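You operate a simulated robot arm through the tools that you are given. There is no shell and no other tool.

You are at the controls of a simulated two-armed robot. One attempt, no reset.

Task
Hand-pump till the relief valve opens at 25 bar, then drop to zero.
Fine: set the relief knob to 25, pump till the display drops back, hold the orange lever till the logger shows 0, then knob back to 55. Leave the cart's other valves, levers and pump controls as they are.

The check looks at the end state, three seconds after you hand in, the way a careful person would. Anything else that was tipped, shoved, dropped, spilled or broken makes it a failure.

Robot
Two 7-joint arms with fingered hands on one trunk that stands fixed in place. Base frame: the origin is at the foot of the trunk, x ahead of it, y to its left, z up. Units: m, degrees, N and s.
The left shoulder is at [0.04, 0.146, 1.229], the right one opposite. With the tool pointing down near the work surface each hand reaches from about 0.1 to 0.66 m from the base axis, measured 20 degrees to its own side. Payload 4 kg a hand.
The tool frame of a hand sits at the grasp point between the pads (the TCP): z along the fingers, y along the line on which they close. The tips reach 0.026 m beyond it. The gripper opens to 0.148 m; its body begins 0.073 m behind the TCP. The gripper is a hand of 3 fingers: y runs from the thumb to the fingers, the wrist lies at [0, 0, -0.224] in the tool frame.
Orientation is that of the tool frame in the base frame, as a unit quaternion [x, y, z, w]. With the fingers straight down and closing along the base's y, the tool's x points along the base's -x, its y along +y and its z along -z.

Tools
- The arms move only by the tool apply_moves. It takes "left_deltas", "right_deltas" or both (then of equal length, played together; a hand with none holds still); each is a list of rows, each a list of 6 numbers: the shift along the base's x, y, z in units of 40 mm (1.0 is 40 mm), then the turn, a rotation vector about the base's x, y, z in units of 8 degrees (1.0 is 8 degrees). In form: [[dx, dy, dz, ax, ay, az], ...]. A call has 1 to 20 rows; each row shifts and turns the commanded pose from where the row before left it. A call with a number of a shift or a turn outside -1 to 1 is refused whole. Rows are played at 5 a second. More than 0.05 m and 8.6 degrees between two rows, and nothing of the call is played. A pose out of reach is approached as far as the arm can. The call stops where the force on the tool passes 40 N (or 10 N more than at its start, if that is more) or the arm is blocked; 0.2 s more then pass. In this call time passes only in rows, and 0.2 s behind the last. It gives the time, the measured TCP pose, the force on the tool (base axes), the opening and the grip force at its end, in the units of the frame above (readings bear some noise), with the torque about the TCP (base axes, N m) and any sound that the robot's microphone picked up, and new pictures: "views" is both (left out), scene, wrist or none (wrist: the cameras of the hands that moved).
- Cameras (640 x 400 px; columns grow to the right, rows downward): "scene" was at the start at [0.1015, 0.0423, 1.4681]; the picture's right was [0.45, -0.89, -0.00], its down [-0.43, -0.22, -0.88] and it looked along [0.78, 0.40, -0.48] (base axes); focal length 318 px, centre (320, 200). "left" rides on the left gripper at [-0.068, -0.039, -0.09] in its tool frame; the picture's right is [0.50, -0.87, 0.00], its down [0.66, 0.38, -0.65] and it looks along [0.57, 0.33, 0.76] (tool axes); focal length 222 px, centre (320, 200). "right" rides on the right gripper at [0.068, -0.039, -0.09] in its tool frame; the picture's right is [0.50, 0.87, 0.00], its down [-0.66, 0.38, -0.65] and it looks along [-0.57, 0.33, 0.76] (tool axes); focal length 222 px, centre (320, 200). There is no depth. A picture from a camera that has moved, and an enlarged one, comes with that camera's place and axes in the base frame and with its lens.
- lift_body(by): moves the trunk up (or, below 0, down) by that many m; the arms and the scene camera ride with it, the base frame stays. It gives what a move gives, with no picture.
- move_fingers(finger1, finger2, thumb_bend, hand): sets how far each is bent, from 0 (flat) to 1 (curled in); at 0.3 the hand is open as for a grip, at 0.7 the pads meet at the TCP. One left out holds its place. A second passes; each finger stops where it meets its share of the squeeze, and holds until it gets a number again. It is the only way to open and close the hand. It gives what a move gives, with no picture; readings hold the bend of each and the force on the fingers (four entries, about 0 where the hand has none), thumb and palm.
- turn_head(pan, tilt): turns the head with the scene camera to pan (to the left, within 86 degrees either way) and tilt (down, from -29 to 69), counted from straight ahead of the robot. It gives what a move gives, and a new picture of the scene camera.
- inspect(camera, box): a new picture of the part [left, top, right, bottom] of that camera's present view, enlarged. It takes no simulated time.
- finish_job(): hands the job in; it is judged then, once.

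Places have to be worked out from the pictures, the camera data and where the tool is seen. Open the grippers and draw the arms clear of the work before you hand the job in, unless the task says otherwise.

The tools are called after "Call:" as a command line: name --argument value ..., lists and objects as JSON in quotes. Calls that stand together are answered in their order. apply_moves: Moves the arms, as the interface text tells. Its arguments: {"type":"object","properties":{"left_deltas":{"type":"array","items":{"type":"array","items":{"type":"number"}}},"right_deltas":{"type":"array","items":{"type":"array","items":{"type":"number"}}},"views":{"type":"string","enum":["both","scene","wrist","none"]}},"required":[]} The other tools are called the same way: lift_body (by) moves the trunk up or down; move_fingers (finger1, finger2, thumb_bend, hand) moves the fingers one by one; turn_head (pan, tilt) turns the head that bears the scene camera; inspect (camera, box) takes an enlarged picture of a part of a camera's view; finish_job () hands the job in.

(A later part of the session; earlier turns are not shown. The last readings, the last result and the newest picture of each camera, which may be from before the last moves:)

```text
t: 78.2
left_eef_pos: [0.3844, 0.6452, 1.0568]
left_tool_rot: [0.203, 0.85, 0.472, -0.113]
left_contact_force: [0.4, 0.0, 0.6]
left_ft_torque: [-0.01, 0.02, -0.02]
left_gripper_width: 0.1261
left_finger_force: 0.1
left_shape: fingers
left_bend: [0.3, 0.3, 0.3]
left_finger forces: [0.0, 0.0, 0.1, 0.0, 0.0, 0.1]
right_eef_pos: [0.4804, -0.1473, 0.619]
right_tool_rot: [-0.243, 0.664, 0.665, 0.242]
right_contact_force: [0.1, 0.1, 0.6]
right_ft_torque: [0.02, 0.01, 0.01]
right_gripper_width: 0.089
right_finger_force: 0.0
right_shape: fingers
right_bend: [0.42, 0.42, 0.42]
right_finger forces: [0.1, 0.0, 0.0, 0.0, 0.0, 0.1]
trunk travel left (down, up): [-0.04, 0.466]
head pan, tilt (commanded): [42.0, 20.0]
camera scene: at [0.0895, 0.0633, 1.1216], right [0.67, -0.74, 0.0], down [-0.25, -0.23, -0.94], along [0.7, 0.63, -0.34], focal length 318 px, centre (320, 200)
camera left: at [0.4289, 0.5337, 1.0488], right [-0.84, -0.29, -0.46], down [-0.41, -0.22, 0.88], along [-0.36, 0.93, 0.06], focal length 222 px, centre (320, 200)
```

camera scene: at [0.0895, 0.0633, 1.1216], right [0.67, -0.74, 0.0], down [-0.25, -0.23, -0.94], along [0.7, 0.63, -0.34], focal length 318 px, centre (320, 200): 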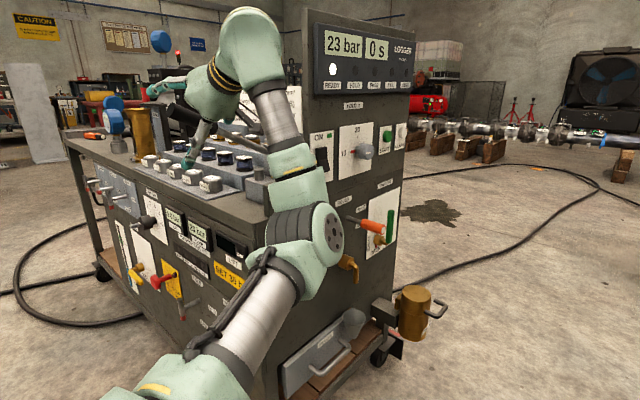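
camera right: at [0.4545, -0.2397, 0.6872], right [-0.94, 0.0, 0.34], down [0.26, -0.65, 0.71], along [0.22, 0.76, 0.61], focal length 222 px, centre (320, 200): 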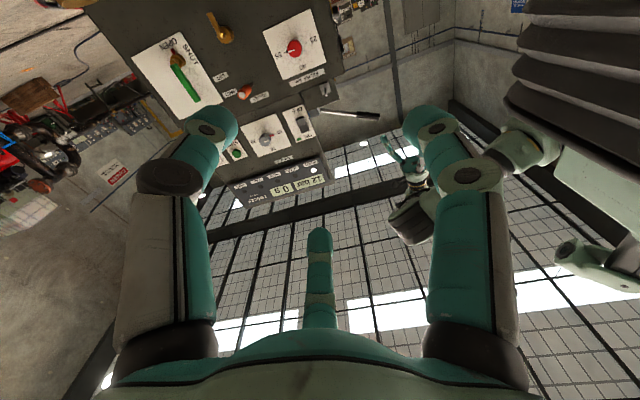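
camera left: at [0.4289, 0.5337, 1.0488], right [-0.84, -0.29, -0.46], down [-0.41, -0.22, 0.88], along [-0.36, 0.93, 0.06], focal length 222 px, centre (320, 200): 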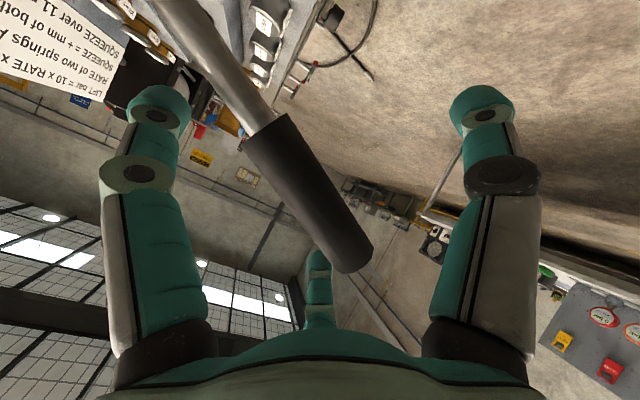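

The lever is back at rest and the hand is open, with the logger at 23. I'll withdraw along the finger axis, then level the hand back to pointing +y, clear of the grip.

Call:
apply_moves --left_deltas '[[0, -0.85, 0.5, 0, 0, 0], [0, -0.85, 0.5, 0, 0, 0], [0, -0.85, 0.5, 0, 0, 0], [0, -0.85, 0.5, 0, 0, 0], [0.2, -0.8, -0.3, 1, 0, 0], [0.2, -0.8, -0.3, 1, 0, 0], [0.2, -0.8, -0.3, 1, 0, 0], [0.2, -0.8, -0.3, 1, 0, 0]]' --views "both"

Call:
move_fingers --hand "left" --finger1 0.7 --finger2 0.7 --thumb_bend 0.7

```text
t: 80.0
left_eef_pos: [0.4177, 0.3813, 1.0871]
left_tool_rot: [0.165, 0.687, 0.689, -0.163]
left_contact_force: [-0.4, -0.6, 0.5]
left_ft_torque: [-0.03, 0.01, -0.02]
left_gripper_width: 0.1266
left_finger_force: 0.1
left_shape: fingers
left_bend: [0.3, 0.3, 0.3]
left_finger forces: [0.0, 0.0, 0.0, 0.1, 0.0, 0.0]
right_eef_pos: [0.4812, -0.1472, 0.6192]
right_tool_rot: [-0.242, 0.664, 0.665, 0.24]
right_contact_force: [0.3, -0.1, -0.2]
right_ft_torque: [-0.04, 0.0, 0.02]
right_gripper_width: 0.0885
right_finger_force: 0.0
right_shape: fingers
right_bend: [0.42, 0.42, 0.42]
right_finger forces: [0.0, 0.0, 0.0, 0.0, 0.0, 0.1]
trunk travel left (down, up): [-0.04, 0.466]
head pan, tilt (commanded): [42.0, 20.0]
camera scene: at [0.0899, 0.0631, 1.1216], right [0.67, -0.74, 0.0], down [-0.25, -0.23, -0.94], along [0.7, 0.63, -0.34], focal length 318 px, centre (320, 200)
camera left: at [0.461, 0.2907, 1.0213], right [-0.84, 0.0, -0.55], down [-0.41, -0.65, 0.63], along [-0.36, 0.76, 0.55], focal length 222 px, centre (320, 200)
```

scene: 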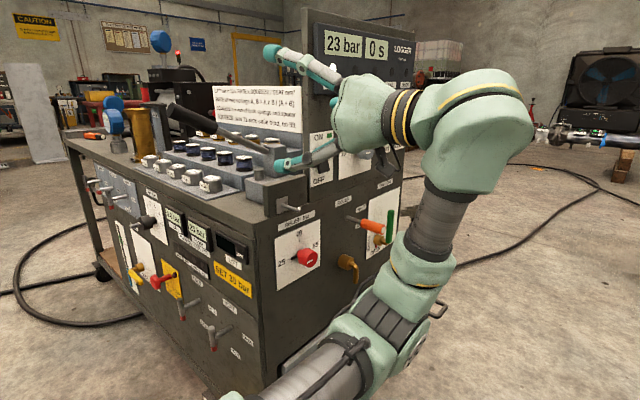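
left: 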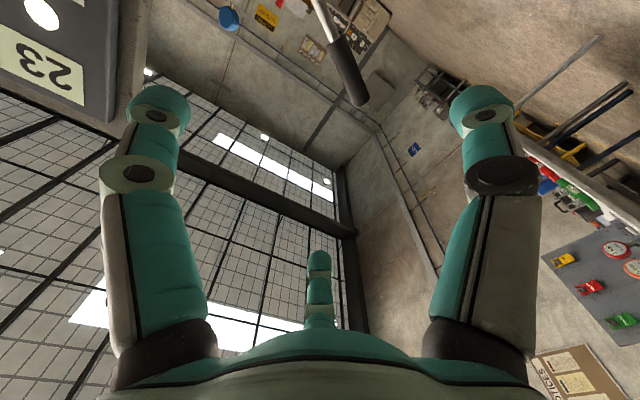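

```text
t: 81.0
left_eef_pos: [0.4171, 0.3814, 1.0875]
left_tool_rot: [0.164, 0.687, 0.688, -0.164]
left_contact_force: [-0.3, -1.0, -1.2]
left_ft_torque: [0.0, 0.02, -0.01]
left_gripper_width: 0.0003
left_finger_force: 0.0
left_shape: fingers
left_bend: [0.69, 0.69, 0.7]
left_finger forces: [0.1, 0.0, 0.0, 0.0, 0.0, 0.0]
right_eef_pos: [0.4816, -0.1479, 0.6195]
right_tool_rot: [-0.242, 0.664, 0.665, 0.241]
right_contact_force: [0.8, 0.7, -0.2]
right_ft_torque: [0.02, -0.02, -0.01]
right_gripper_width: 0.0888
right_finger_force: 0.0
right_shape: fingers
right_bend: [0.42, 0.42, 0.42]
right_finger forces: [0.0, 0.0, 0.0, 0.0, 0.0, 0.1]
trunk travel left (down, up): [-0.04, 0.466]
head pan, tilt (commanded): [42.0, 20.0]
```

The fist is closed. I'll yaw the hand about 48° to the right while moving down to a standoff at about (0.60, 0.30, 0.92), ahead of the orange lever.

Call:
apply_moves --left_deltas '[[0.76, -0.33, -0.7, 0, 0, -1], [0.76, -0.33, -0.7, 0, 0, -1], [0.76, -0.33, -0.7, 0, 0, -1], [0.76, -0.33, -0.7, 0, 0, -1], [0.76, -0.33, -0.7, 0, 0, -1], [0.76, -0.33, -0.7, 0, 0, -1]]' --views "both"

Call:
inspect --camera "right" --box '[180, 0, 420, 180]'

```text
t: 82.4
left_eef_pos: [0.5996, 0.3046, 0.9181]
left_tool_rot: [0.429, 0.562, 0.695, 0.13]
left_contact_force: [-0.1, 0.2, -0.6]
left_ft_torque: [-0.04, 0.01, 0.0]
left_gripper_width: 0.0001
left_finger_force: 0.0
left_shape: fingers
left_bend: [0.69, 0.69, 0.7]
left_finger forces: [0.0, 0.0, 0.1, 0.0, 0.0, 0.1]
right_eef_pos: [0.4807, -0.1473, 0.6183]
right_tool_rot: [-0.242, 0.664, 0.665, 0.242]
right_contact_force: [-0.1, -0.3, 0.6]
right_ft_torque: [0.01, 0.05, -0.01]
right_gripper_width: 0.0888
right_finger_force: 0.0
right_shape: fingers
right_bend: [0.42, 0.42, 0.42]
right_finger forces: [0.1, 0.0, 0.1, 0.0, 0.1, 0.1]
trunk travel left (down, up): [-0.04, 0.466]
head pan, tilt (commanded): [42.0, 20.0]
camera scene: at [0.0897, 0.0634, 1.1216], right [0.67, -0.74, 0.0], down [-0.25, -0.23, -0.94], along [0.7, 0.63, -0.34], focal length 318 px, centre (320, 200)
camera left: at [0.5625, 0.2124, 0.854], right [-0.56, 0.62, -0.55], down [-0.76, -0.13, 0.63], along [0.32, 0.77, 0.55], focal length 222 px, centre (320, 200)
```

scene: 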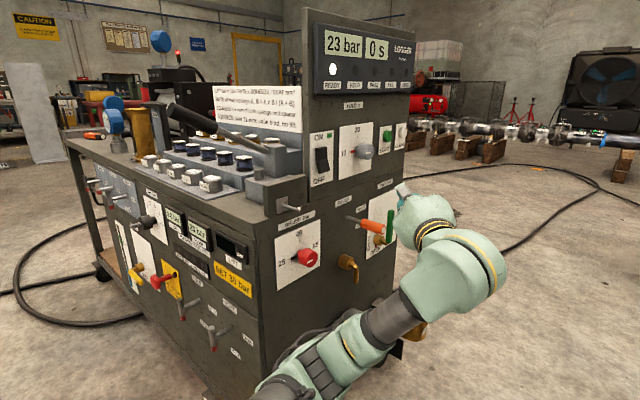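
left: 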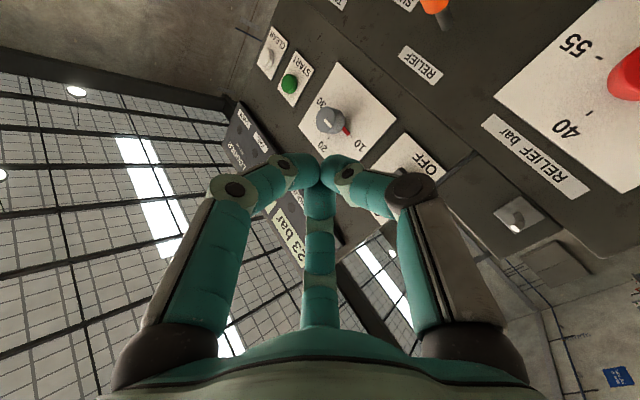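

```text
2.22 times, centred on (300, 90) of right
camera zoom: at [0.4543, -0.2384, 0.5463], right [-0.94, 0.0, 0.34], down [0.26, -0.65, 0.71], along [0.22, 0.76, 0.61], focal length 494 px, centre (364, 444)
```

zoom: 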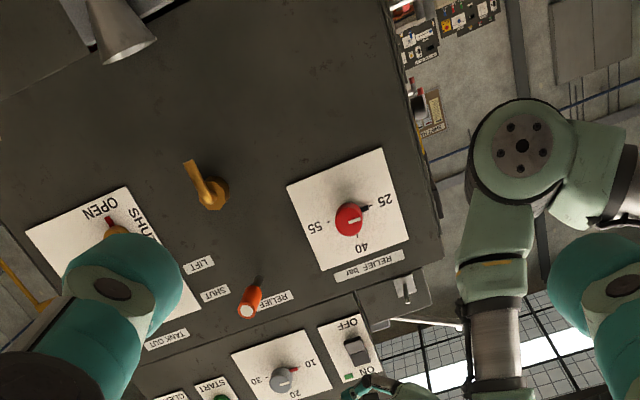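

The fist is in place, but with this roll the wrist camera would hang below the hand near the lever tip. I'll roll the hand 88° about its own axis here in free space, which puts the camera on the clear side and one finger straight down.

Call:
apply_moves --left_deltas '[[0, 0, 0, 0.743, 0.669, 0], [0, 0, 0, 0.743, 0.669, 0], [0, 0, 0, 0.743, 0.669, 0], [0, 0, 0, 0.743, 0.669, 0], [0, 0, 0, 0.743, 0.669, 0], [0, 0, 0, 0.743, 0.669, 0], [0, 0, 0, 0.743, 0.669, 0], [0, 0, 0, 0.743, 0.669, 0], [0, 0, 0, 0.743, 0.669, 0], [0, 0, 0, 0.743, 0.669, 0], [0, 0, 0, 0.743, 0.669, 0]]' --views "both"

```text
t: 84.8
left_eef_pos: [0.5988, 0.3027, 0.9204]
left_tool_rot: [0.7, 0.105, 0.59, -0.389]
left_contact_force: [0.0, -0.2, 0.4]
left_ft_torque: [0.04, 0.02, 0.02]
left_gripper_width: 0.0003
left_finger_force: 0.0
left_shape: fingers
left_bend: [0.69, 0.69, 0.7]
left_finger forces: [0.0, 0.1, 0.0, 0.0, 0.0, 0.0]
right_eef_pos: [0.4821, -0.1473, 0.6192]
right_tool_rot: [-0.241, 0.665, 0.665, 0.241]
right_contact_force: [0.2, -0.2, 0.3]
right_ft_torque: [-0.03, -0.01, 0.04]
right_gripper_width: 0.0889
right_finger_force: 0.1
right_shape: fingers
right_bend: [0.42, 0.42, 0.42]
right_finger forces: [0.1, 0.1, 0.0, 0.0, 0.0, 0.1]
trunk travel left (down, up): [-0.04, 0.466]
head pan, tilt (commanded): [42.0, 20.0]
camera scene: at [0.0895, 0.0632, 1.1216], right [0.67, -0.74, 0.0], down [-0.25, -0.23, -0.94], along [0.7, 0.63, -0.34], focal length 318 px, centre (320, 200)
camera left: at [0.49, 0.2895, 0.876], right [-0.38, 0.43, 0.82], down [-0.07, -0.9, 0.44], along [0.92, 0.11, 0.38], focal length 222 px, centre (320, 200)
```

scene: 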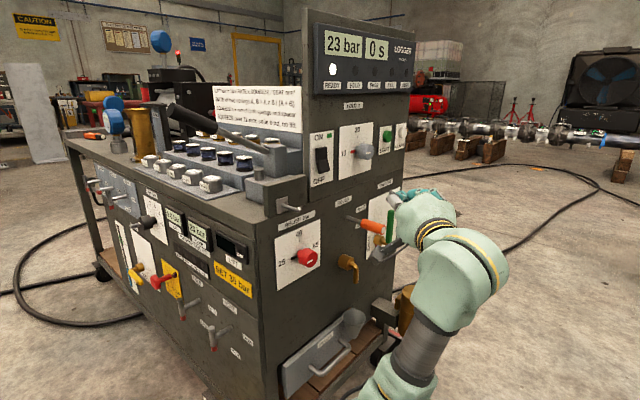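
left: 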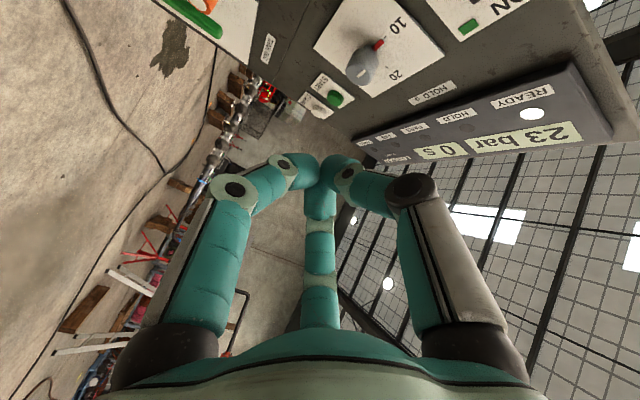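

The camera is now on the clear side. I'll move the fist forward to hover above the orange handle, stopping at z≈0.89 for a check.

Call:
apply_moves --left_deltas '[[0.7, 0.8, -0.18, 0, 0, 0], [0.7, 0.8, -0.18, 0, 0, 0], [0.7, 0.8, -0.18, 0, 0, 0], [0.7, 0.8, -0.18, 0, 0, 0]]' --views "both"

Call:
inspect --camera "scene" --box '[300, 140, 480, 280]'

Call:
inspect --camera "right" --box '[180, 0, 420, 180]'

```text
t: 85.8
left_eef_pos: [0.7108, 0.4329, 0.8915]
left_tool_rot: [0.699, 0.106, 0.591, -0.387]
left_contact_force: [0.2, -0.1, -0.5]
left_ft_torque: [-0.01, 0.03, -0.02]
left_gripper_width: 0.0
left_finger_force: 0.1
left_shape: fingers
left_bend: [0.69, 0.69, 0.7]
left_finger forces: [0.1, 0.0, 0.0, 0.0, 0.0, 0.0]
right_eef_pos: [0.4829, -0.146, 0.6187]
right_tool_rot: [-0.242, 0.665, 0.664, 0.242]
right_contact_force: [0.1, 0.0, 0.3]
right_ft_torque: [-0.02, -0.05, 0.01]
right_gripper_width: 0.0888
right_finger_force: 0.2
right_shape: fingers
right_bend: [0.42, 0.42, 0.42]
right_finger forces: [0.1, 0.0, 0.0, 0.1, 0.0, 0.1]
trunk travel left (down, up): [-0.04, 0.466]
head pan, tilt (commanded): [42.0, 20.0]
camera scene: at [0.0898, 0.0635, 1.1215], right [0.67, -0.74, 0.0], down [-0.25, -0.23, -0.94], along [0.7, 0.63, -0.34], focal length 318 px, centre (320, 200)
camera left: at [0.6013, 0.4186, 0.8467], right [-0.39, 0.43, 0.82], down [-0.07, -0.9, 0.44], along [0.92, 0.11, 0.38], focal length 222 px, centre (320, 200)
```

scene: 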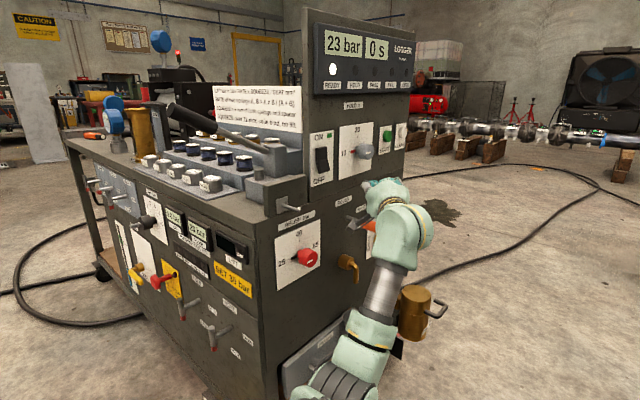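
left: 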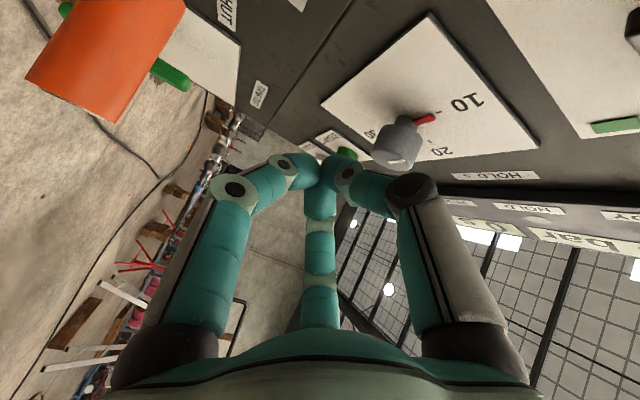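

```text
2.86 times, centred on (390, 210) of scene
camera zoom: at [0.0898, 0.0635, 1.1215], right [0.67, -0.74, 0.0], down [-0.25, -0.23, -0.94], along [0.7, 0.63, -0.34], focal length 909 px, centre (120, 171)
```

zoom: 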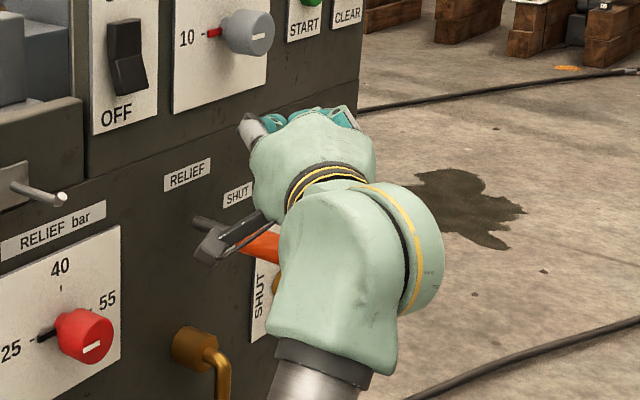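

```text
2.22 times, centred on (300, 90) of right
camera zoom: at [0.4544, -0.2383, 0.5463], right [-0.94, 0.0, 0.34], down [0.26, -0.65, 0.71], along [0.22, 0.76, 0.61], focal length 494 px, centre (364, 444)
```

zoom: 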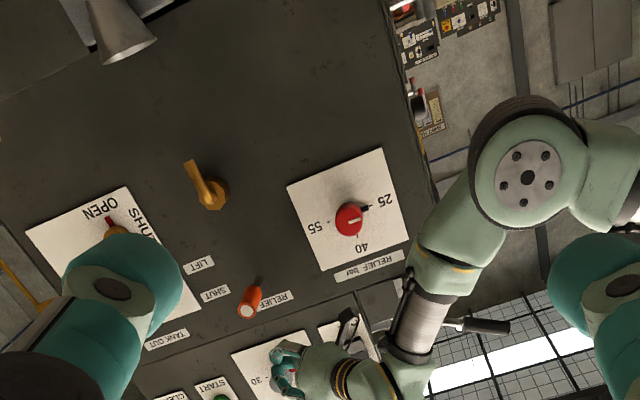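

The fist hovers just above the handle without contact. I'll move the last bit forward and then lower slowly until I feel the handle.

Call:
apply_moves --left_deltas '[[0.7, 0.75, -0.15, 0, 0, 0], [0, 0, -0.4, 0, 0, 0], [0, 0, -0.4, 0, 0, 0]]' --views "both"

Call:
inspect --camera "right" --box '[180, 0, 420, 180]'

```text
t: 86.6
left_eef_pos: [0.7402, 0.461, 0.8541]
left_tool_rot: [0.7, 0.105, 0.59, -0.39]
left_contact_force: [-0.4, 0.0, -0.4]
left_ft_torque: [-0.04, 0.0, 0.0]
left_gripper_width: 0.0
left_finger_force: 0.0
left_shape: fingers
left_bend: [0.69, 0.69, 0.7]
left_finger forces: [0.1, 0.0, 0.1, 0.1, 0.0, 0.0]
right_eef_pos: [0.4814, -0.1467, 0.6195]
right_tool_rot: [-0.243, 0.663, 0.665, 0.241]
right_contact_force: [0.6, 0.4, 0.4]
right_ft_torque: [0.02, 0.01, -0.04]
right_gripper_width: 0.0889
right_finger_force: 0.0
right_shape: fingers
right_bend: [0.42, 0.42, 0.42]
right_finger forces: [0.0, 0.1, 0.1, 0.0, 0.0, 0.0]
trunk travel left (down, up): [-0.04, 0.466]
head pan, tilt (commanded): [42.0, 20.0]
camera scene: at [0.0897, 0.0633, 1.1216], right [0.67, -0.74, 0.0], down [-0.25, -0.23, -0.94], along [0.7, 0.63, -0.34], focal length 318 px, centre (320, 200)
camera left: at [0.6302, 0.4479, 0.8085], right [-0.38, 0.43, 0.82], down [-0.07, -0.9, 0.44], along [0.92, 0.11, 0.38], focal length 222 px, centre (320, 200)
```

scene: 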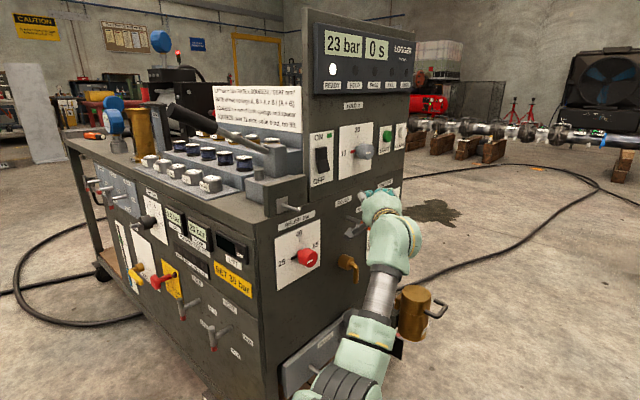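
left: 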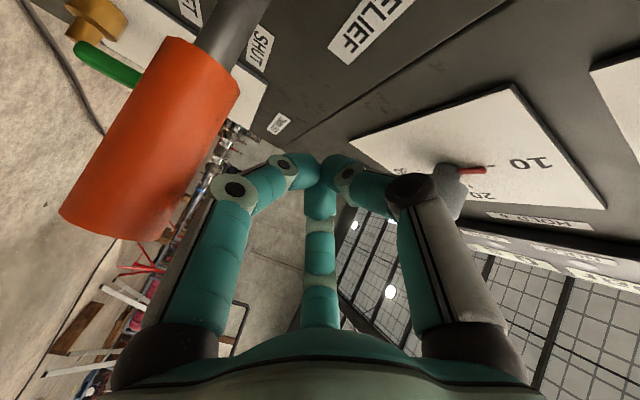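

```text
2.22 times, centred on (300, 90) of right
camera zoom: at [0.4543, -0.2384, 0.5463], right [-0.94, 0.0, 0.34], down [0.26, -0.65, 0.71], along [0.22, 0.76, 0.61], focal length 494 px, centre (364, 444)
```

zoom: 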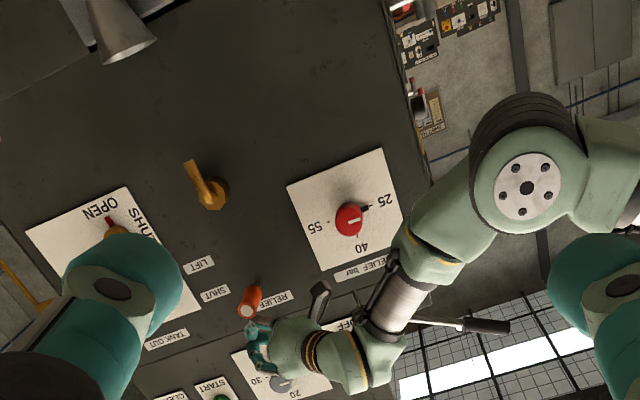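

The fist sits right above the orange handle. I'll lower it in small steps and watch the force and the logger.

Call:
apply_moves --left_deltas '[[0, 0, -0.3, 0, 0, 0], [0, 0, -0.3, 0, 0, 0], [0, 0, -0.3, 0, 0, 0]]' --views "both"

Call:
inspect --camera "right" --box '[180, 0, 420, 180]'

```text
t: 87.4
left_eef_pos: [0.7396, 0.462, 0.8193]
left_tool_rot: [0.698, 0.106, 0.591, -0.39]
left_contact_force: [0.5, 0.7, 3.6]
left_ft_torque: [-0.05, 0.02, -0.01]
left_gripper_width: 0.0
left_finger_force: 1.9
left_shape: fingers
left_bend: [0.7, 0.69, 0.7]
left_finger forces: [3.9, 0.0, 0.1, 0.1, 0.1, 0.0]
right_eef_pos: [0.4798, -0.1481, 0.6198]
right_tool_rot: [-0.242, 0.664, 0.665, 0.241]
right_contact_force: [0.6, -0.1, 0.1]
right_ft_torque: [-0.03, -0.03, -0.01]
right_gripper_width: 0.0889
right_finger_force: 0.1
right_shape: fingers
right_bend: [0.42, 0.42, 0.42]
right_finger forces: [0.0, 0.0, 0.0, 0.1, 0.0, 0.1]
trunk travel left (down, up): [-0.04, 0.466]
head pan, tilt (commanded): [42.0, 20.0]
camera scene: at [0.0891, 0.063, 1.1217], right [0.67, -0.74, 0.0], down [-0.25, -0.23, -0.94], along [0.7, 0.63, -0.34], focal length 318 px, centre (320, 200)
camera left: at [0.6306, 0.4484, 0.774], right [-0.39, 0.43, 0.82], down [-0.07, -0.9, 0.44], along [0.92, 0.11, 0.38], focal length 222 px, centre (320, 200)
```

scene: 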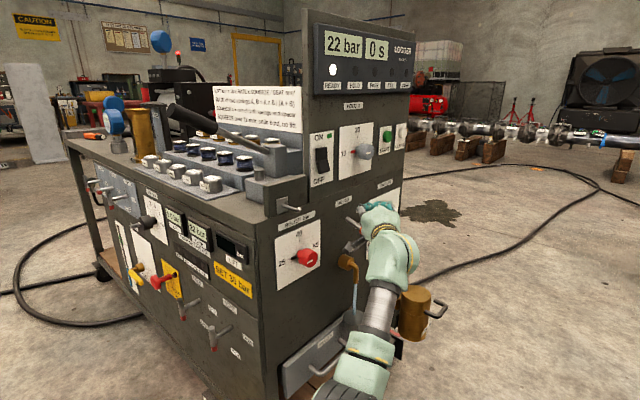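
left: 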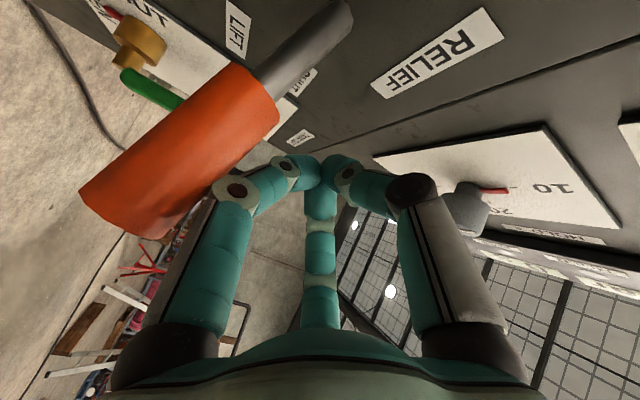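

```text
2.22 times, centred on (300, 90) of right
camera zoom: at [0.4541, -0.2386, 0.5465], right [-0.94, 0.0, 0.34], down [0.26, -0.65, 0.71], along [0.22, 0.76, 0.61], focal length 494 px, centre (364, 444)
```

zoom: 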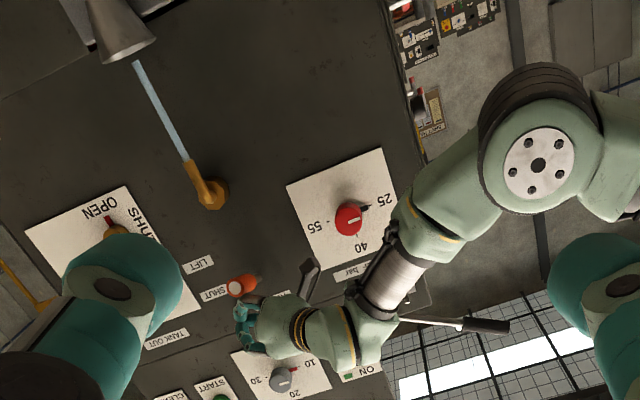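

The relief lever is opening: water runs from the spout into the catch funnel and the logger is down to 22. I'll press a little further toward LIFT and hold.

Call:
apply_moves --left_deltas '[[0, 0, -0.25, 0, 0, 0], [0, 0, -0.25, 0, 0, 0], [0, 0, 0, 0, 0, 0], [0, 0, 0, 0, 0, 0], [0, 0, 0, 0, 0, 0]]' --views "both"

Call:
inspect --camera "right" --box '[180, 0, 420, 180]'

Call:
inspect --camera "scene" --box '[300, 200, 440, 400]'

```text
t: 88.6
left_eef_pos: [0.7395, 0.46, 0.8021]
left_tool_rot: [0.698, 0.105, 0.593, -0.388]
left_contact_force: [3.6, -1.6, 16.9]
left_ft_torque: [-0.39, 0.17, 0.08]
left_gripper_width: 0.0
left_finger_force: 8.0
left_shape: fingers
left_bend: [0.7, 0.69, 0.7]
left_finger forces: [16.0, 0.0, 0.1, 0.0, 0.1, 0.1]
right_eef_pos: [0.4798, -0.1483, 0.6202]
right_tool_rot: [-0.243, 0.664, 0.665, 0.242]
right_contact_force: [-0.1, -0.3, 0.2]
right_ft_torque: [0.0, 0.02, 0.0]
right_gripper_width: 0.089
right_finger_force: 0.1
right_shape: fingers
right_bend: [0.42, 0.42, 0.42]
right_finger forces: [0.1, 0.0, 0.1, 0.0, 0.1, 0.1]
trunk travel left (down, up): [-0.04, 0.466]
head pan, tilt (commanded): [42.0, 20.0]
camera scene: at [0.0878, 0.0618, 1.1219], right [0.67, -0.74, 0.0], down [-0.25, -0.23, -0.94], along [0.7, 0.63, -0.34], focal length 318 px, centre (320, 200)
camera left: at [0.6299, 0.4469, 0.7559], right [-0.39, 0.43, 0.82], down [-0.07, -0.9, 0.43], along [0.92, 0.11, 0.38], focal length 222 px, centre (320, 200)
```

scene: 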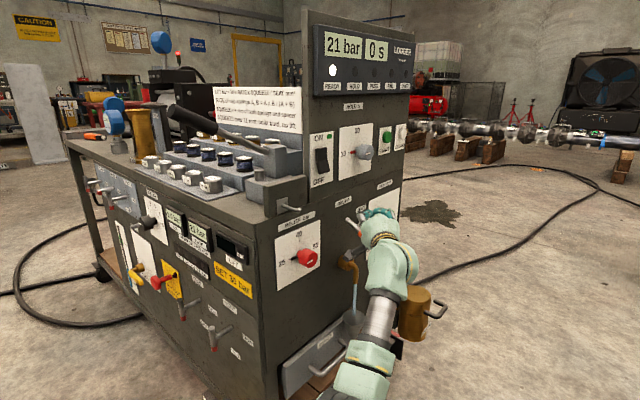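
left: 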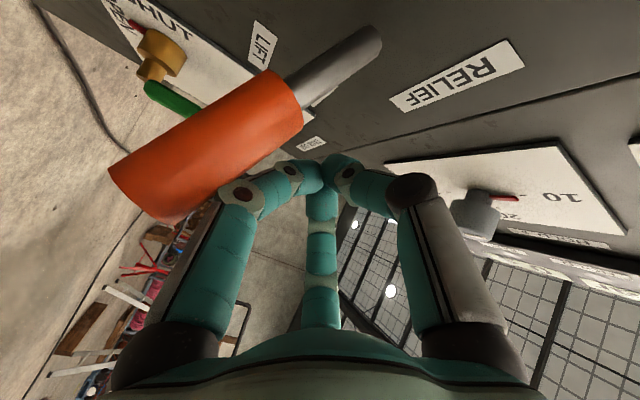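

```text
2.22 times, centred on (300, 90) of right
camera zoom: at [0.4535, -0.2392, 0.5469], right [-0.94, 0.0, 0.34], down [0.26, -0.65, 0.71], along [0.22, 0.76, 0.62], focal length 494 px, centre (364, 444)
```

zoom: 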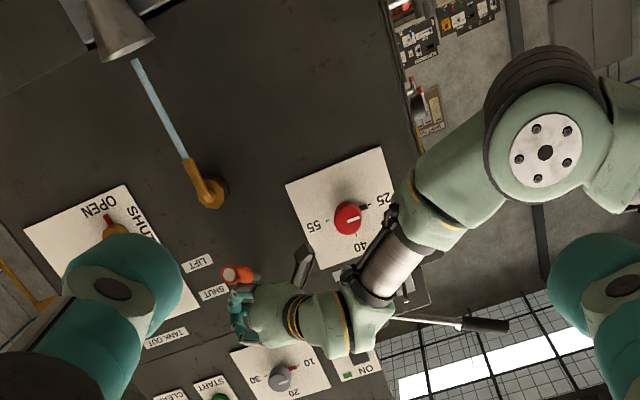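

```text
2.00 times, centred on (370, 300) of scene
camera zoom: at [0.0878, 0.0618, 1.1219], right [0.67, -0.74, 0.0], down [-0.25, -0.23, -0.94], along [0.7, 0.63, -0.34], focal length 636 px, centre (220, 0)
```

zoom: 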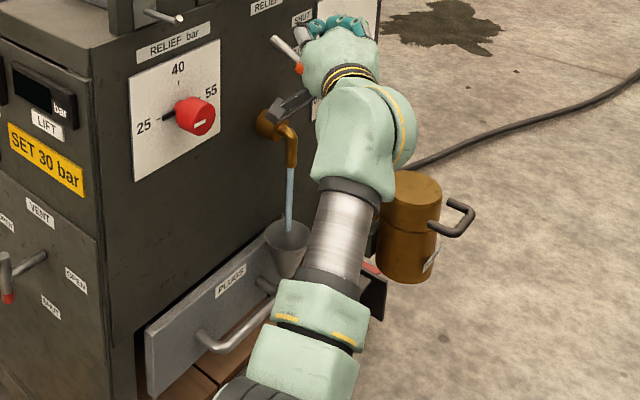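

The lever is at its LIFT stop (16 N on one finger), and the water lands in the funnel. I'll ease off a few millimetres and hold while the pressure bleeds down.

Call:
apply_moves --left_deltas '[[0, 0, 0.08, 0, 0, 0], [0, 0, 0, 0, 0, 0], [0, 0, 0, 0, 0, 0], [0, 0, 0, 0, 0, 0], [0, 0, 0, 0, 0, 0], [0, 0, 0, 0, 0, 0], [0, 0, 0, 0, 0, 0], [0, 0, 0, 0, 0, 0], [0, 0, 0, 0, 0, 0], [0, 0, 0, 0, 0, 0], [0, 0, 0, 0, 0, 0], [0, 0, 0, 0, 0, 0], [0, 0, 0, 0, 0, 0], [0, 0, 0, 0, 0, 0], [0, 0, 0, 0, 0, 0], [0, 0, 0, 0, 0, 0], [0, 0, 0, 0, 0, 0], [0, 0, 0, 0, 0, 0], [0, 0, 0, 0, 0, 0], [0, 0, 0, 0, 0, 0]]' --views "scene"

```text
t: 92.8
left_eef_pos: [0.7382, 0.4612, 0.8014]
left_tool_rot: [0.698, 0.106, 0.591, -0.389]
left_contact_force: [-0.2, -4.5, 8.2]
left_ft_torque: [-0.32, 0.13, 0.03]
left_gripper_width: 0.0
left_finger_force: 4.8
left_shape: fingers
left_bend: [0.7, 0.69, 0.7]
left_finger forces: [9.3, 0.0, 0.1, 0.0, 0.0, 0.0]
right_eef_pos: [0.4808, -0.1482, 0.6207]
right_tool_rot: [-0.242, 0.664, 0.665, 0.241]
right_contact_force: [0.1, 0.6, -0.4]
right_ft_torque: [0.02, 0.02, 0.02]
right_gripper_width: 0.0889
right_finger_force: 0.1
right_shape: fingers
right_bend: [0.42, 0.42, 0.42]
right_finger forces: [0.0, 0.1, 0.1, 0.1, 0.1, 0.1]
trunk travel left (down, up): [-0.04, 0.466]
head pan, tilt (commanded): [42.0, 20.0]
camera scene: at [0.0885, 0.0622, 1.1218], right [0.67, -0.74, 0.0], down [-0.25, -0.23, -0.94], along [0.7, 0.63, -0.34], focal length 318 px, centre (320, 200)
```

scene: 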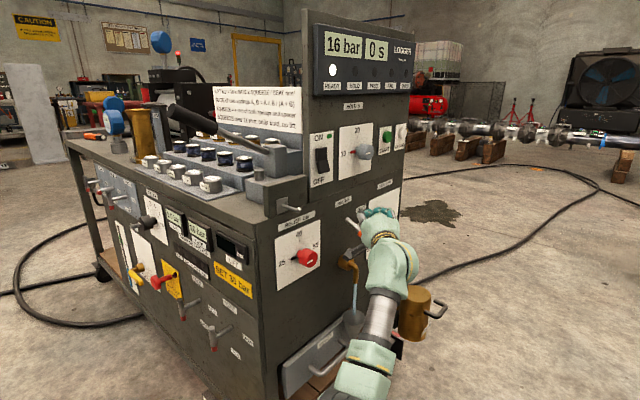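

It's down to 16 bar, bleeding at roughly 1.2 bar/s. I'll keep holding.

Call:
apply_moves --left_deltas '[[0, 0, 0, 0, 0, 0], [0, 0, 0, 0, 0, 0], [0, 0, 0, 0, 0, 0], [0, 0, 0, 0, 0, 0], [0, 0, 0, 0, 0, 0], [0, 0, 0, 0, 0, 0], [0, 0, 0, 0, 0, 0], [0, 0, 0, 0, 0, 0], [0, 0, 0, 0, 0, 0], [0, 0, 0, 0, 0, 0], [0, 0, 0, 0, 0, 0], [0, 0, 0, 0, 0, 0], [0, 0, 0, 0, 0, 0], [0, 0, 0, 0, 0, 0], [0, 0, 0, 0, 0, 0], [0, 0, 0, 0, 0, 0], [0, 0, 0, 0, 0, 0], [0, 0, 0, 0, 0, 0], [0, 0, 0, 0, 0, 0], [0, 0, 0, 0, 0, 0]]' --views "scene"

Call:
apply_moves --left_deltas '[[0, 0, 0, 0, 0, 0], [0, 0, 0, 0, 0, 0], [0, 0, 0, 0, 0, 0], [0, 0, 0, 0, 0, 0], [0, 0, 0, 0, 0, 0], [0, 0, 0, 0, 0, 0], [0, 0, 0, 0, 0, 0], [0, 0, 0, 0, 0, 0], [0, 0, 0, 0, 0, 0], [0, 0, 0, 0, 0, 0], [0, 0, 0, 0, 0, 0], [0, 0, 0, 0, 0, 0], [0, 0, 0, 0, 0, 0], [0, 0, 0, 0, 0, 0], [0, 0, 0, 0, 0, 0], [0, 0, 0, 0, 0, 0], [0, 0, 0, 0, 0, 0], [0, 0, 0, 0, 0, 0], [0, 0, 0, 0, 0, 0], [0, 0, 0, 0, 0, 0]]' --views "scene"

```text
t: 97.0
left_eef_pos: [0.7379, 0.4603, 0.8025]
left_tool_rot: [0.699, 0.106, 0.591, -0.388]
left_contact_force: [0.5, -3.9, 9.3]
left_ft_torque: [-0.34, 0.15, 0.07]
left_gripper_width: 0.0003
left_finger_force: 4.9
left_shape: fingers
left_bend: [0.7, 0.69, 0.7]
left_finger forces: [9.3, 0.0, 0.0, 0.0, 0.0, 0.0]
right_eef_pos: [0.4798, -0.1475, 0.6192]
right_tool_rot: [-0.242, 0.664, 0.664, 0.243]
right_contact_force: [-0.1, -0.2, 0.2]
right_ft_torque: [0.01, 0.0, -0.03]
right_gripper_width: 0.0889
right_finger_force: 0.1
right_shape: fingers
right_bend: [0.42, 0.42, 0.42]
right_finger forces: [0.0, 0.1, 0.0, 0.0, 0.0, 0.1]
trunk travel left (down, up): [-0.04, 0.466]
head pan, tilt (commanded): [42.0, 20.0]
camera scene: at [0.0885, 0.0622, 1.1218], right [0.67, -0.74, 0.0], down [-0.25, -0.23, -0.94], along [0.7, 0.63, -0.34], focal length 318 px, centre (320, 200)
```

scene: 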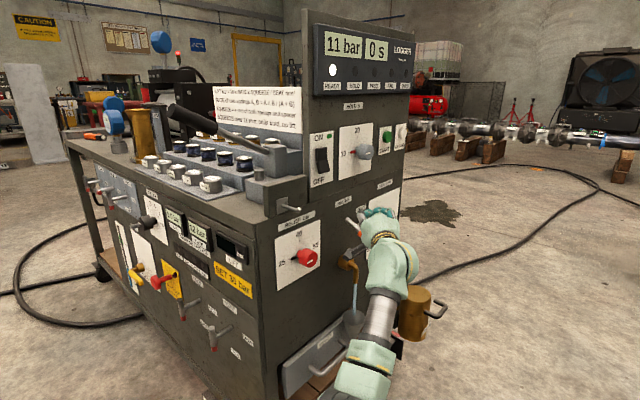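

```text
t: 101.2
left_eef_pos: [0.7389, 0.4621, 0.8029]
left_tool_rot: [0.699, 0.105, 0.591, -0.389]
left_contact_force: [0.0, -3.7, 7.9]
left_ft_torque: [-0.32, 0.17, 0.09]
left_gripper_width: 0.0
left_finger_force: 4.6
left_shape: fingers
left_bend: [0.7, 0.69, 0.7]
left_finger forces: [9.4, 0.0, 0.0, 0.1, 0.0, 0.1]
right_eef_pos: [0.4811, -0.1472, 0.6186]
right_tool_rot: [-0.242, 0.664, 0.665, 0.243]
right_contact_force: [0.1, -0.7, 0.2]
right_ft_torque: [-0.03, 0.03, 0.0]
right_gripper_width: 0.0888
right_finger_force: 0.1
right_shape: fingers
right_bend: [0.42, 0.42, 0.42]
right_finger forces: [0.0, 0.0, 0.0, 0.0, 0.1, 0.0]
trunk travel left (down, up): [-0.04, 0.466]
head pan, tilt (commanded): [42.0, 20.0]
camera scene: at [0.0885, 0.0622, 1.1218], right [0.67, -0.74, 0.0], down [-0.25, -0.23, -0.94], along [0.7, 0.63, -0.34], focal length 318 px, centre (320, 200)
```

scene: 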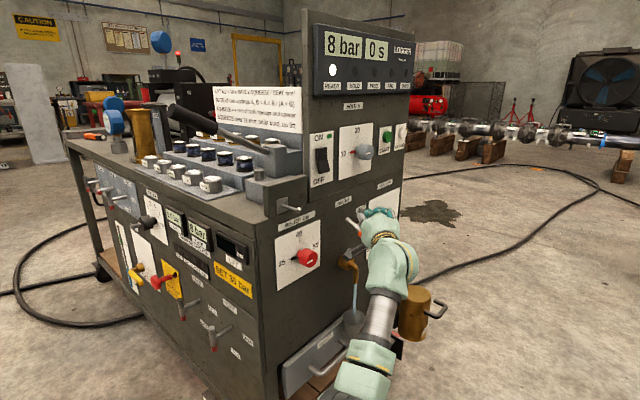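

The logger reads 8 bar and is still falling, more slowly now. I'll keep holding the lever down.

Call:
apply_moves --left_deltas '[[0, 0, 0, 0, 0, 0], [0, 0, 0, 0, 0, 0], [0, 0, 0, 0, 0, 0], [0, 0, 0, 0, 0, 0], [0, 0, 0, 0, 0, 0], [0, 0, 0, 0, 0, 0], [0, 0, 0, 0, 0, 0], [0, 0, 0, 0, 0, 0], [0, 0, 0, 0, 0, 0], [0, 0, 0, 0, 0, 0], [0, 0, 0, 0, 0, 0], [0, 0, 0, 0, 0, 0], [0, 0, 0, 0, 0, 0], [0, 0, 0, 0, 0, 0], [0, 0, 0, 0, 0, 0], [0, 0, 0, 0, 0, 0], [0, 0, 0, 0, 0, 0], [0, 0, 0, 0, 0, 0], [0, 0, 0, 0, 0, 0], [0, 0, 0, 0, 0, 0]]' --views "none"

Call:
apply_moves --left_deltas '[[0, 0, 0, 0, 0, 0], [0, 0, 0, 0, 0, 0], [0, 0, 0, 0, 0, 0], [0, 0, 0, 0, 0, 0], [0, 0, 0, 0, 0, 0], [0, 0, 0, 0, 0, 0], [0, 0, 0, 0, 0, 0], [0, 0, 0, 0, 0, 0], [0, 0, 0, 0, 0, 0], [0, 0, 0, 0, 0, 0], [0, 0, 0, 0, 0, 0], [0, 0, 0, 0, 0, 0], [0, 0, 0, 0, 0, 0], [0, 0, 0, 0, 0, 0], [0, 0, 0, 0, 0, 0], [0, 0, 0, 0, 0, 0], [0, 0, 0, 0, 0, 0], [0, 0, 0, 0, 0, 0], [0, 0, 0, 0, 0, 0], [0, 0, 0, 0, 0, 0]]' --views "scene"

Call:
inspect --camera "scene" --box '[300, 20, 420, 100]'

```text
t: 105.4
left_eef_pos: [0.7387, 0.4611, 0.8015]
left_tool_rot: [0.699, 0.105, 0.591, -0.388]
left_contact_force: [0.0, -3.5, 8.5]
left_ft_torque: [-0.35, 0.12, 0.08]
left_gripper_width: 0.0001
left_finger_force: 5.4
left_shape: fingers
left_bend: [0.7, 0.69, 0.7]
left_finger forces: [9.3, 0.0, 0.0, 0.1, 0.0, 0.1]
right_eef_pos: [0.48, -0.1473, 0.6198]
right_tool_rot: [-0.242, 0.664, 0.665, 0.241]
right_contact_force: [-0.3, -0.5, 0.0]
right_ft_torque: [0.02, -0.01, 0.0]
right_gripper_width: 0.089
right_finger_force: 0.1
right_shape: fingers
right_bend: [0.42, 0.42, 0.42]
right_finger forces: [0.1, 0.0, 0.0, 0.1, 0.0, 0.0]
trunk travel left (down, up): [-0.04, 0.466]
head pan, tilt (commanded): [42.0, 20.0]
```

```text
t: 109.6
left_eef_pos: [0.7386, 0.461, 0.8028]
left_tool_rot: [0.699, 0.105, 0.591, -0.388]
left_contact_force: [-0.2, -3.3, 8.8]
left_ft_torque: [-0.32, 0.12, 0.06]
left_gripper_width: 0.0003
left_finger_force: 4.5
left_shape: fingers
left_bend: [0.7, 0.69, 0.7]
left_finger forces: [9.4, 0.2, 0.0, 0.0, 0.0, 0.1]
right_eef_pos: [0.481, -0.1475, 0.6196]
right_tool_rot: [-0.242, 0.664, 0.665, 0.242]
right_contact_force: [-0.2, 0.2, -0.4]
right_ft_torque: [0.05, 0.0, -0.01]
right_gripper_width: 0.0888
right_finger_force: 0.0
right_shape: fingers
right_bend: [0.42, 0.42, 0.42]
right_finger forces: [0.0, 0.0, 0.0, 0.1, 0.0, 0.0]
trunk travel left (down, up): [-0.04, 0.466]
head pan, tilt (commanded): [42.0, 20.0]
camera scene: at [0.0885, 0.0622, 1.1218], right [0.67, -0.74, 0.0], down [-0.25, -0.23, -0.94], along [0.7, 0.63, -0.34], focal length 318 px, centre (320, 200)
```

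scene: 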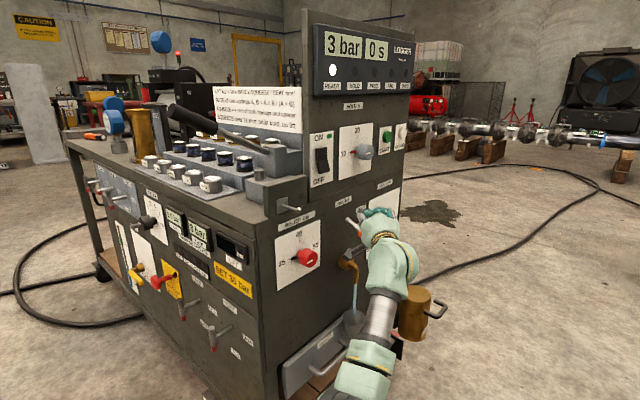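

```text
5.00 times, centred on (360, 60) of scene
camera zoom: at [0.0885, 0.0622, 1.1218], right [0.67, -0.74, 0.0], down [-0.25, -0.23, -0.94], along [0.7, 0.63, -0.34], focal length 1590 px, centre (120, 900)
```

zoom: 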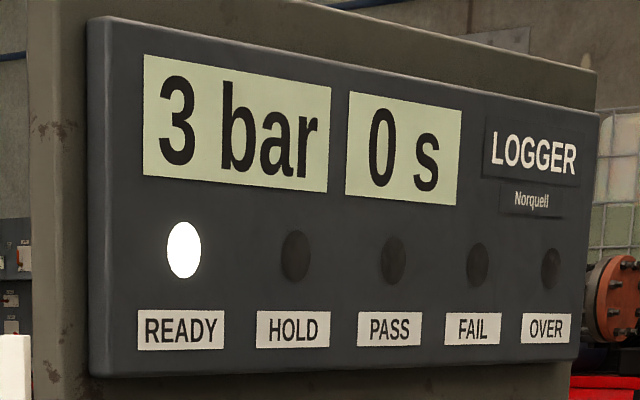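

It's down to 3 bar. I'll keep holding until it reads 0.

Call:
apply_moves --left_deltas '[[0, 0, 0, 0, 0, 0], [0, 0, 0, 0, 0, 0], [0, 0, 0, 0, 0, 0], [0, 0, 0, 0, 0, 0], [0, 0, 0, 0, 0, 0], [0, 0, 0, 0, 0, 0], [0, 0, 0, 0, 0, 0], [0, 0, 0, 0, 0, 0], [0, 0, 0, 0, 0, 0], [0, 0, 0, 0, 0, 0], [0, 0, 0, 0, 0, 0], [0, 0, 0, 0, 0, 0], [0, 0, 0, 0, 0, 0], [0, 0, 0, 0, 0, 0], [0, 0, 0, 0, 0, 0], [0, 0, 0, 0, 0, 0], [0, 0, 0, 0, 0, 0], [0, 0, 0, 0, 0, 0], [0, 0, 0, 0, 0, 0], [0, 0, 0, 0, 0, 0]]' --views "none"

Call:
apply_moves --left_deltas '[[0, 0, 0, 0, 0, 0], [0, 0, 0, 0, 0, 0], [0, 0, 0, 0, 0, 0], [0, 0, 0, 0, 0, 0], [0, 0, 0, 0, 0, 0], [0, 0, 0, 0, 0, 0], [0, 0, 0, 0, 0, 0], [0, 0, 0, 0, 0, 0], [0, 0, 0, 0, 0, 0], [0, 0, 0, 0, 0, 0], [0, 0, 0, 0, 0, 0], [0, 0, 0, 0, 0, 0], [0, 0, 0, 0, 0, 0], [0, 0, 0, 0, 0, 0], [0, 0, 0, 0, 0, 0], [0, 0, 0, 0, 0, 0], [0, 0, 0, 0, 0, 0], [0, 0, 0, 0, 0, 0], [0, 0, 0, 0, 0, 0], [0, 0, 0, 0, 0, 0]]' --views "scene"

Call:
inspect --camera "scene" --box '[300, 20, 420, 100]'

```text
t: 113.8
left_eef_pos: [0.7391, 0.4603, 0.802]
left_tool_rot: [0.699, 0.105, 0.591, -0.388]
left_contact_force: [0.1, -4.8, 8.5]
left_ft_torque: [-0.34, 0.12, 0.06]
left_gripper_width: 0.0
left_finger_force: 4.5
left_shape: fingers
left_bend: [0.7, 0.69, 0.7]
left_finger forces: [9.2, 0.0, 0.0, 0.0, 0.1, 0.1]
right_eef_pos: [0.4807, -0.1472, 0.6195]
right_tool_rot: [-0.242, 0.664, 0.665, 0.242]
right_contact_force: [-0.3, 0.3, 0.2]
right_ft_torque: [-0.01, -0.03, -0.01]
right_gripper_width: 0.089
right_finger_force: 0.1
right_shape: fingers
right_bend: [0.42, 0.42, 0.42]
right_finger forces: [0.0, 0.0, 0.0, 0.1, 0.0, 0.0]
trunk travel left (down, up): [-0.04, 0.466]
head pan, tilt (commanded): [42.0, 20.0]
```

```text
t: 118.0
left_eef_pos: [0.7382, 0.4605, 0.8024]
left_tool_rot: [0.698, 0.107, 0.591, -0.389]
left_contact_force: [0.0, -3.6, 8.8]
left_ft_torque: [-0.33, 0.13, 0.07]
left_gripper_width: 0.0001
left_finger_force: 4.5
left_shape: fingers
left_bend: [0.7, 0.69, 0.7]
left_finger forces: [9.3, 0.1, 0.0, 0.0, 0.1, 0.0]
right_eef_pos: [0.481, -0.1478, 0.6199]
right_tool_rot: [-0.242, 0.664, 0.666, 0.241]
right_contact_force: [-0.1, 0.6, 0.0]
right_ft_torque: [0.02, 0.0, 0.02]
right_gripper_width: 0.089
right_finger_force: 0.0
right_shape: fingers
right_bend: [0.42, 0.42, 0.42]
right_finger forces: [0.1, 0.0, 0.0, 0.0, 0.0, 0.0]
trunk travel left (down, up): [-0.04, 0.466]
head pan, tilt (commanded): [42.0, 20.0]
camera scene: at [0.0885, 0.0622, 1.1218], right [0.67, -0.74, 0.0], down [-0.25, -0.23, -0.94], along [0.7, 0.63, -0.34], focal length 318 px, centre (320, 200)
```

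scene: 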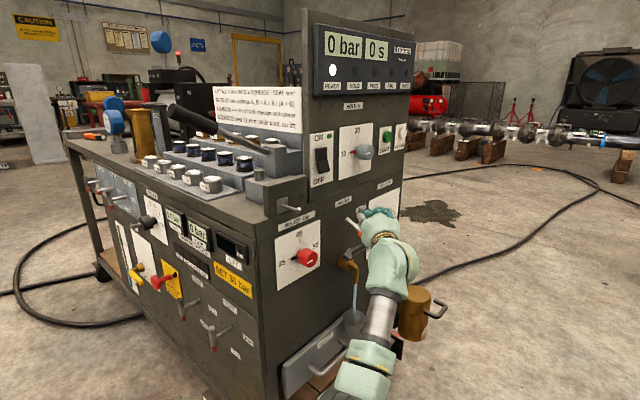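

```text
5.00 times, centred on (360, 60) of scene
camera zoom: at [0.0885, 0.0622, 1.1218], right [0.67, -0.74, 0.0], down [-0.25, -0.23, -0.94], along [0.7, 0.63, -0.34], focal length 1590 px, centre (120, 900)
```

zoom: 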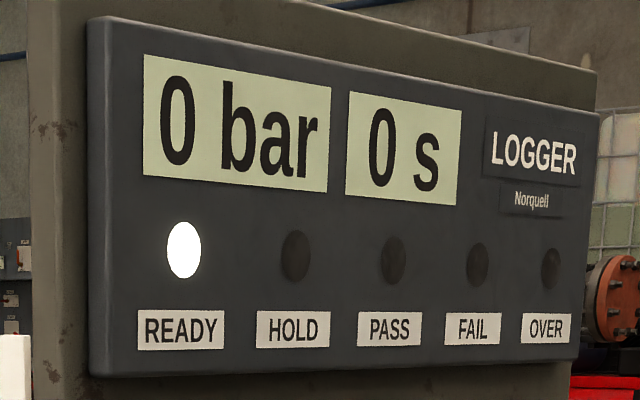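

The logger shows 0, but a trickle still leaves the spout. I'll hold a few more seconds so it truly empties.

Call:
apply_moves --left_deltas '[[0, 0, 0, 0, 0, 0], [0, 0, 0, 0, 0, 0], [0, 0, 0, 0, 0, 0], [0, 0, 0, 0, 0, 0], [0, 0, 0, 0, 0, 0], [0, 0, 0, 0, 0, 0], [0, 0, 0, 0, 0, 0], [0, 0, 0, 0, 0, 0], [0, 0, 0, 0, 0, 0], [0, 0, 0, 0, 0, 0], [0, 0, 0, 0, 0, 0], [0, 0, 0, 0, 0, 0], [0, 0, 0, 0, 0, 0], [0, 0, 0, 0, 0, 0], [0, 0, 0, 0, 0, 0], [0, 0, 0, 0, 0, 0], [0, 0, 0, 0, 0, 0], [0, 0, 0, 0, 0, 0], [0, 0, 0, 0, 0, 0], [0, 0, 0, 0, 0, 0]]' --views "scene"

Call:
inspect --camera "scene" --box '[300, 200, 440, 400]'

Call:
inspect --camera "right" --box '[180, 0, 420, 180]'

```text
t: 122.2
left_eef_pos: [0.7381, 0.4614, 0.8024]
left_tool_rot: [0.699, 0.104, 0.591, -0.388]
left_contact_force: [-0.2, -3.7, 9.1]
left_ft_torque: [-0.31, 0.15, 0.04]
left_gripper_width: 0.0002
left_finger_force: 4.8
left_shape: fingers
left_bend: [0.7, 0.69, 0.7]
left_finger forces: [9.2, 0.0, 0.1, 0.0, 0.1, 0.1]
right_eef_pos: [0.4808, -0.1473, 0.6185]
right_tool_rot: [-0.242, 0.664, 0.665, 0.241]
right_contact_force: [-0.3, 0.3, 0.4]
right_ft_torque: [-0.01, -0.03, 0.0]
right_gripper_width: 0.089
right_finger_force: 0.0
right_shape: fingers
right_bend: [0.42, 0.42, 0.42]
right_finger forces: [0.0, 0.1, 0.0, 0.0, 0.0, 0.1]
trunk travel left (down, up): [-0.04, 0.466]
head pan, tilt (commanded): [42.0, 20.0]
camera scene: at [0.0885, 0.0622, 1.1218], right [0.67, -0.74, 0.0], down [-0.25, -0.23, -0.94], along [0.7, 0.63, -0.34], focal length 318 px, centre (320, 200)
```

scene: 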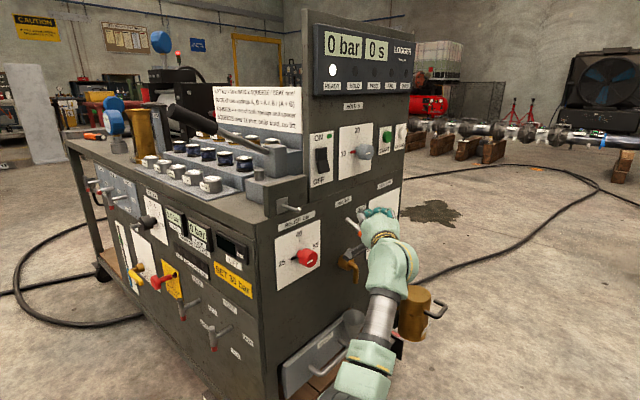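

```text
2.00 times, centred on (370, 300) of scene
camera zoom: at [0.0885, 0.0622, 1.1218], right [0.67, -0.74, 0.0], down [-0.25, -0.23, -0.94], along [0.7, 0.63, -0.34], focal length 636 px, centre (220, 0)
```

zoom: 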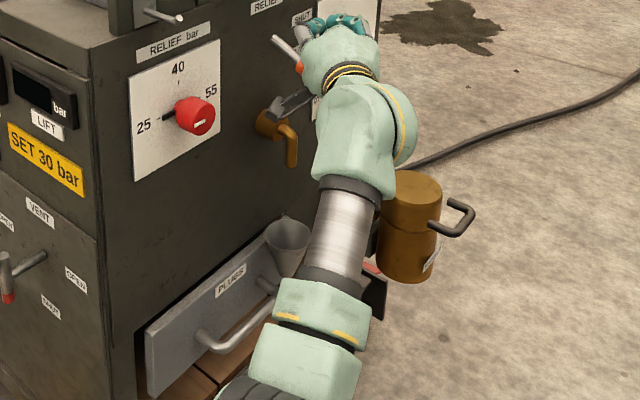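

```text
2.22 times, centred on (300, 90) of right
camera zoom: at [0.4538, -0.239, 0.5466], right [-0.94, 0.0, 0.34], down [0.26, -0.65, 0.71], along [0.22, 0.76, 0.62], focal length 494 px, centre (364, 444)
```

zoom: 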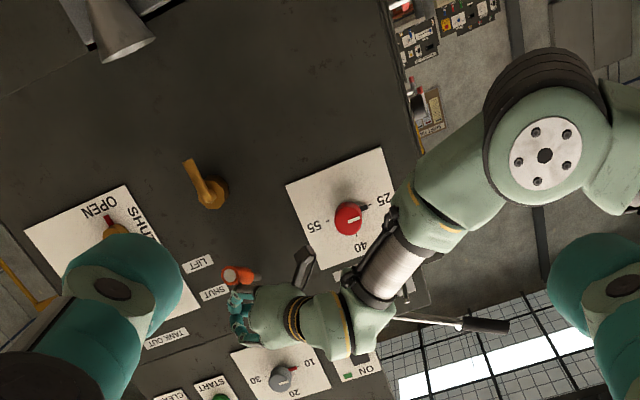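

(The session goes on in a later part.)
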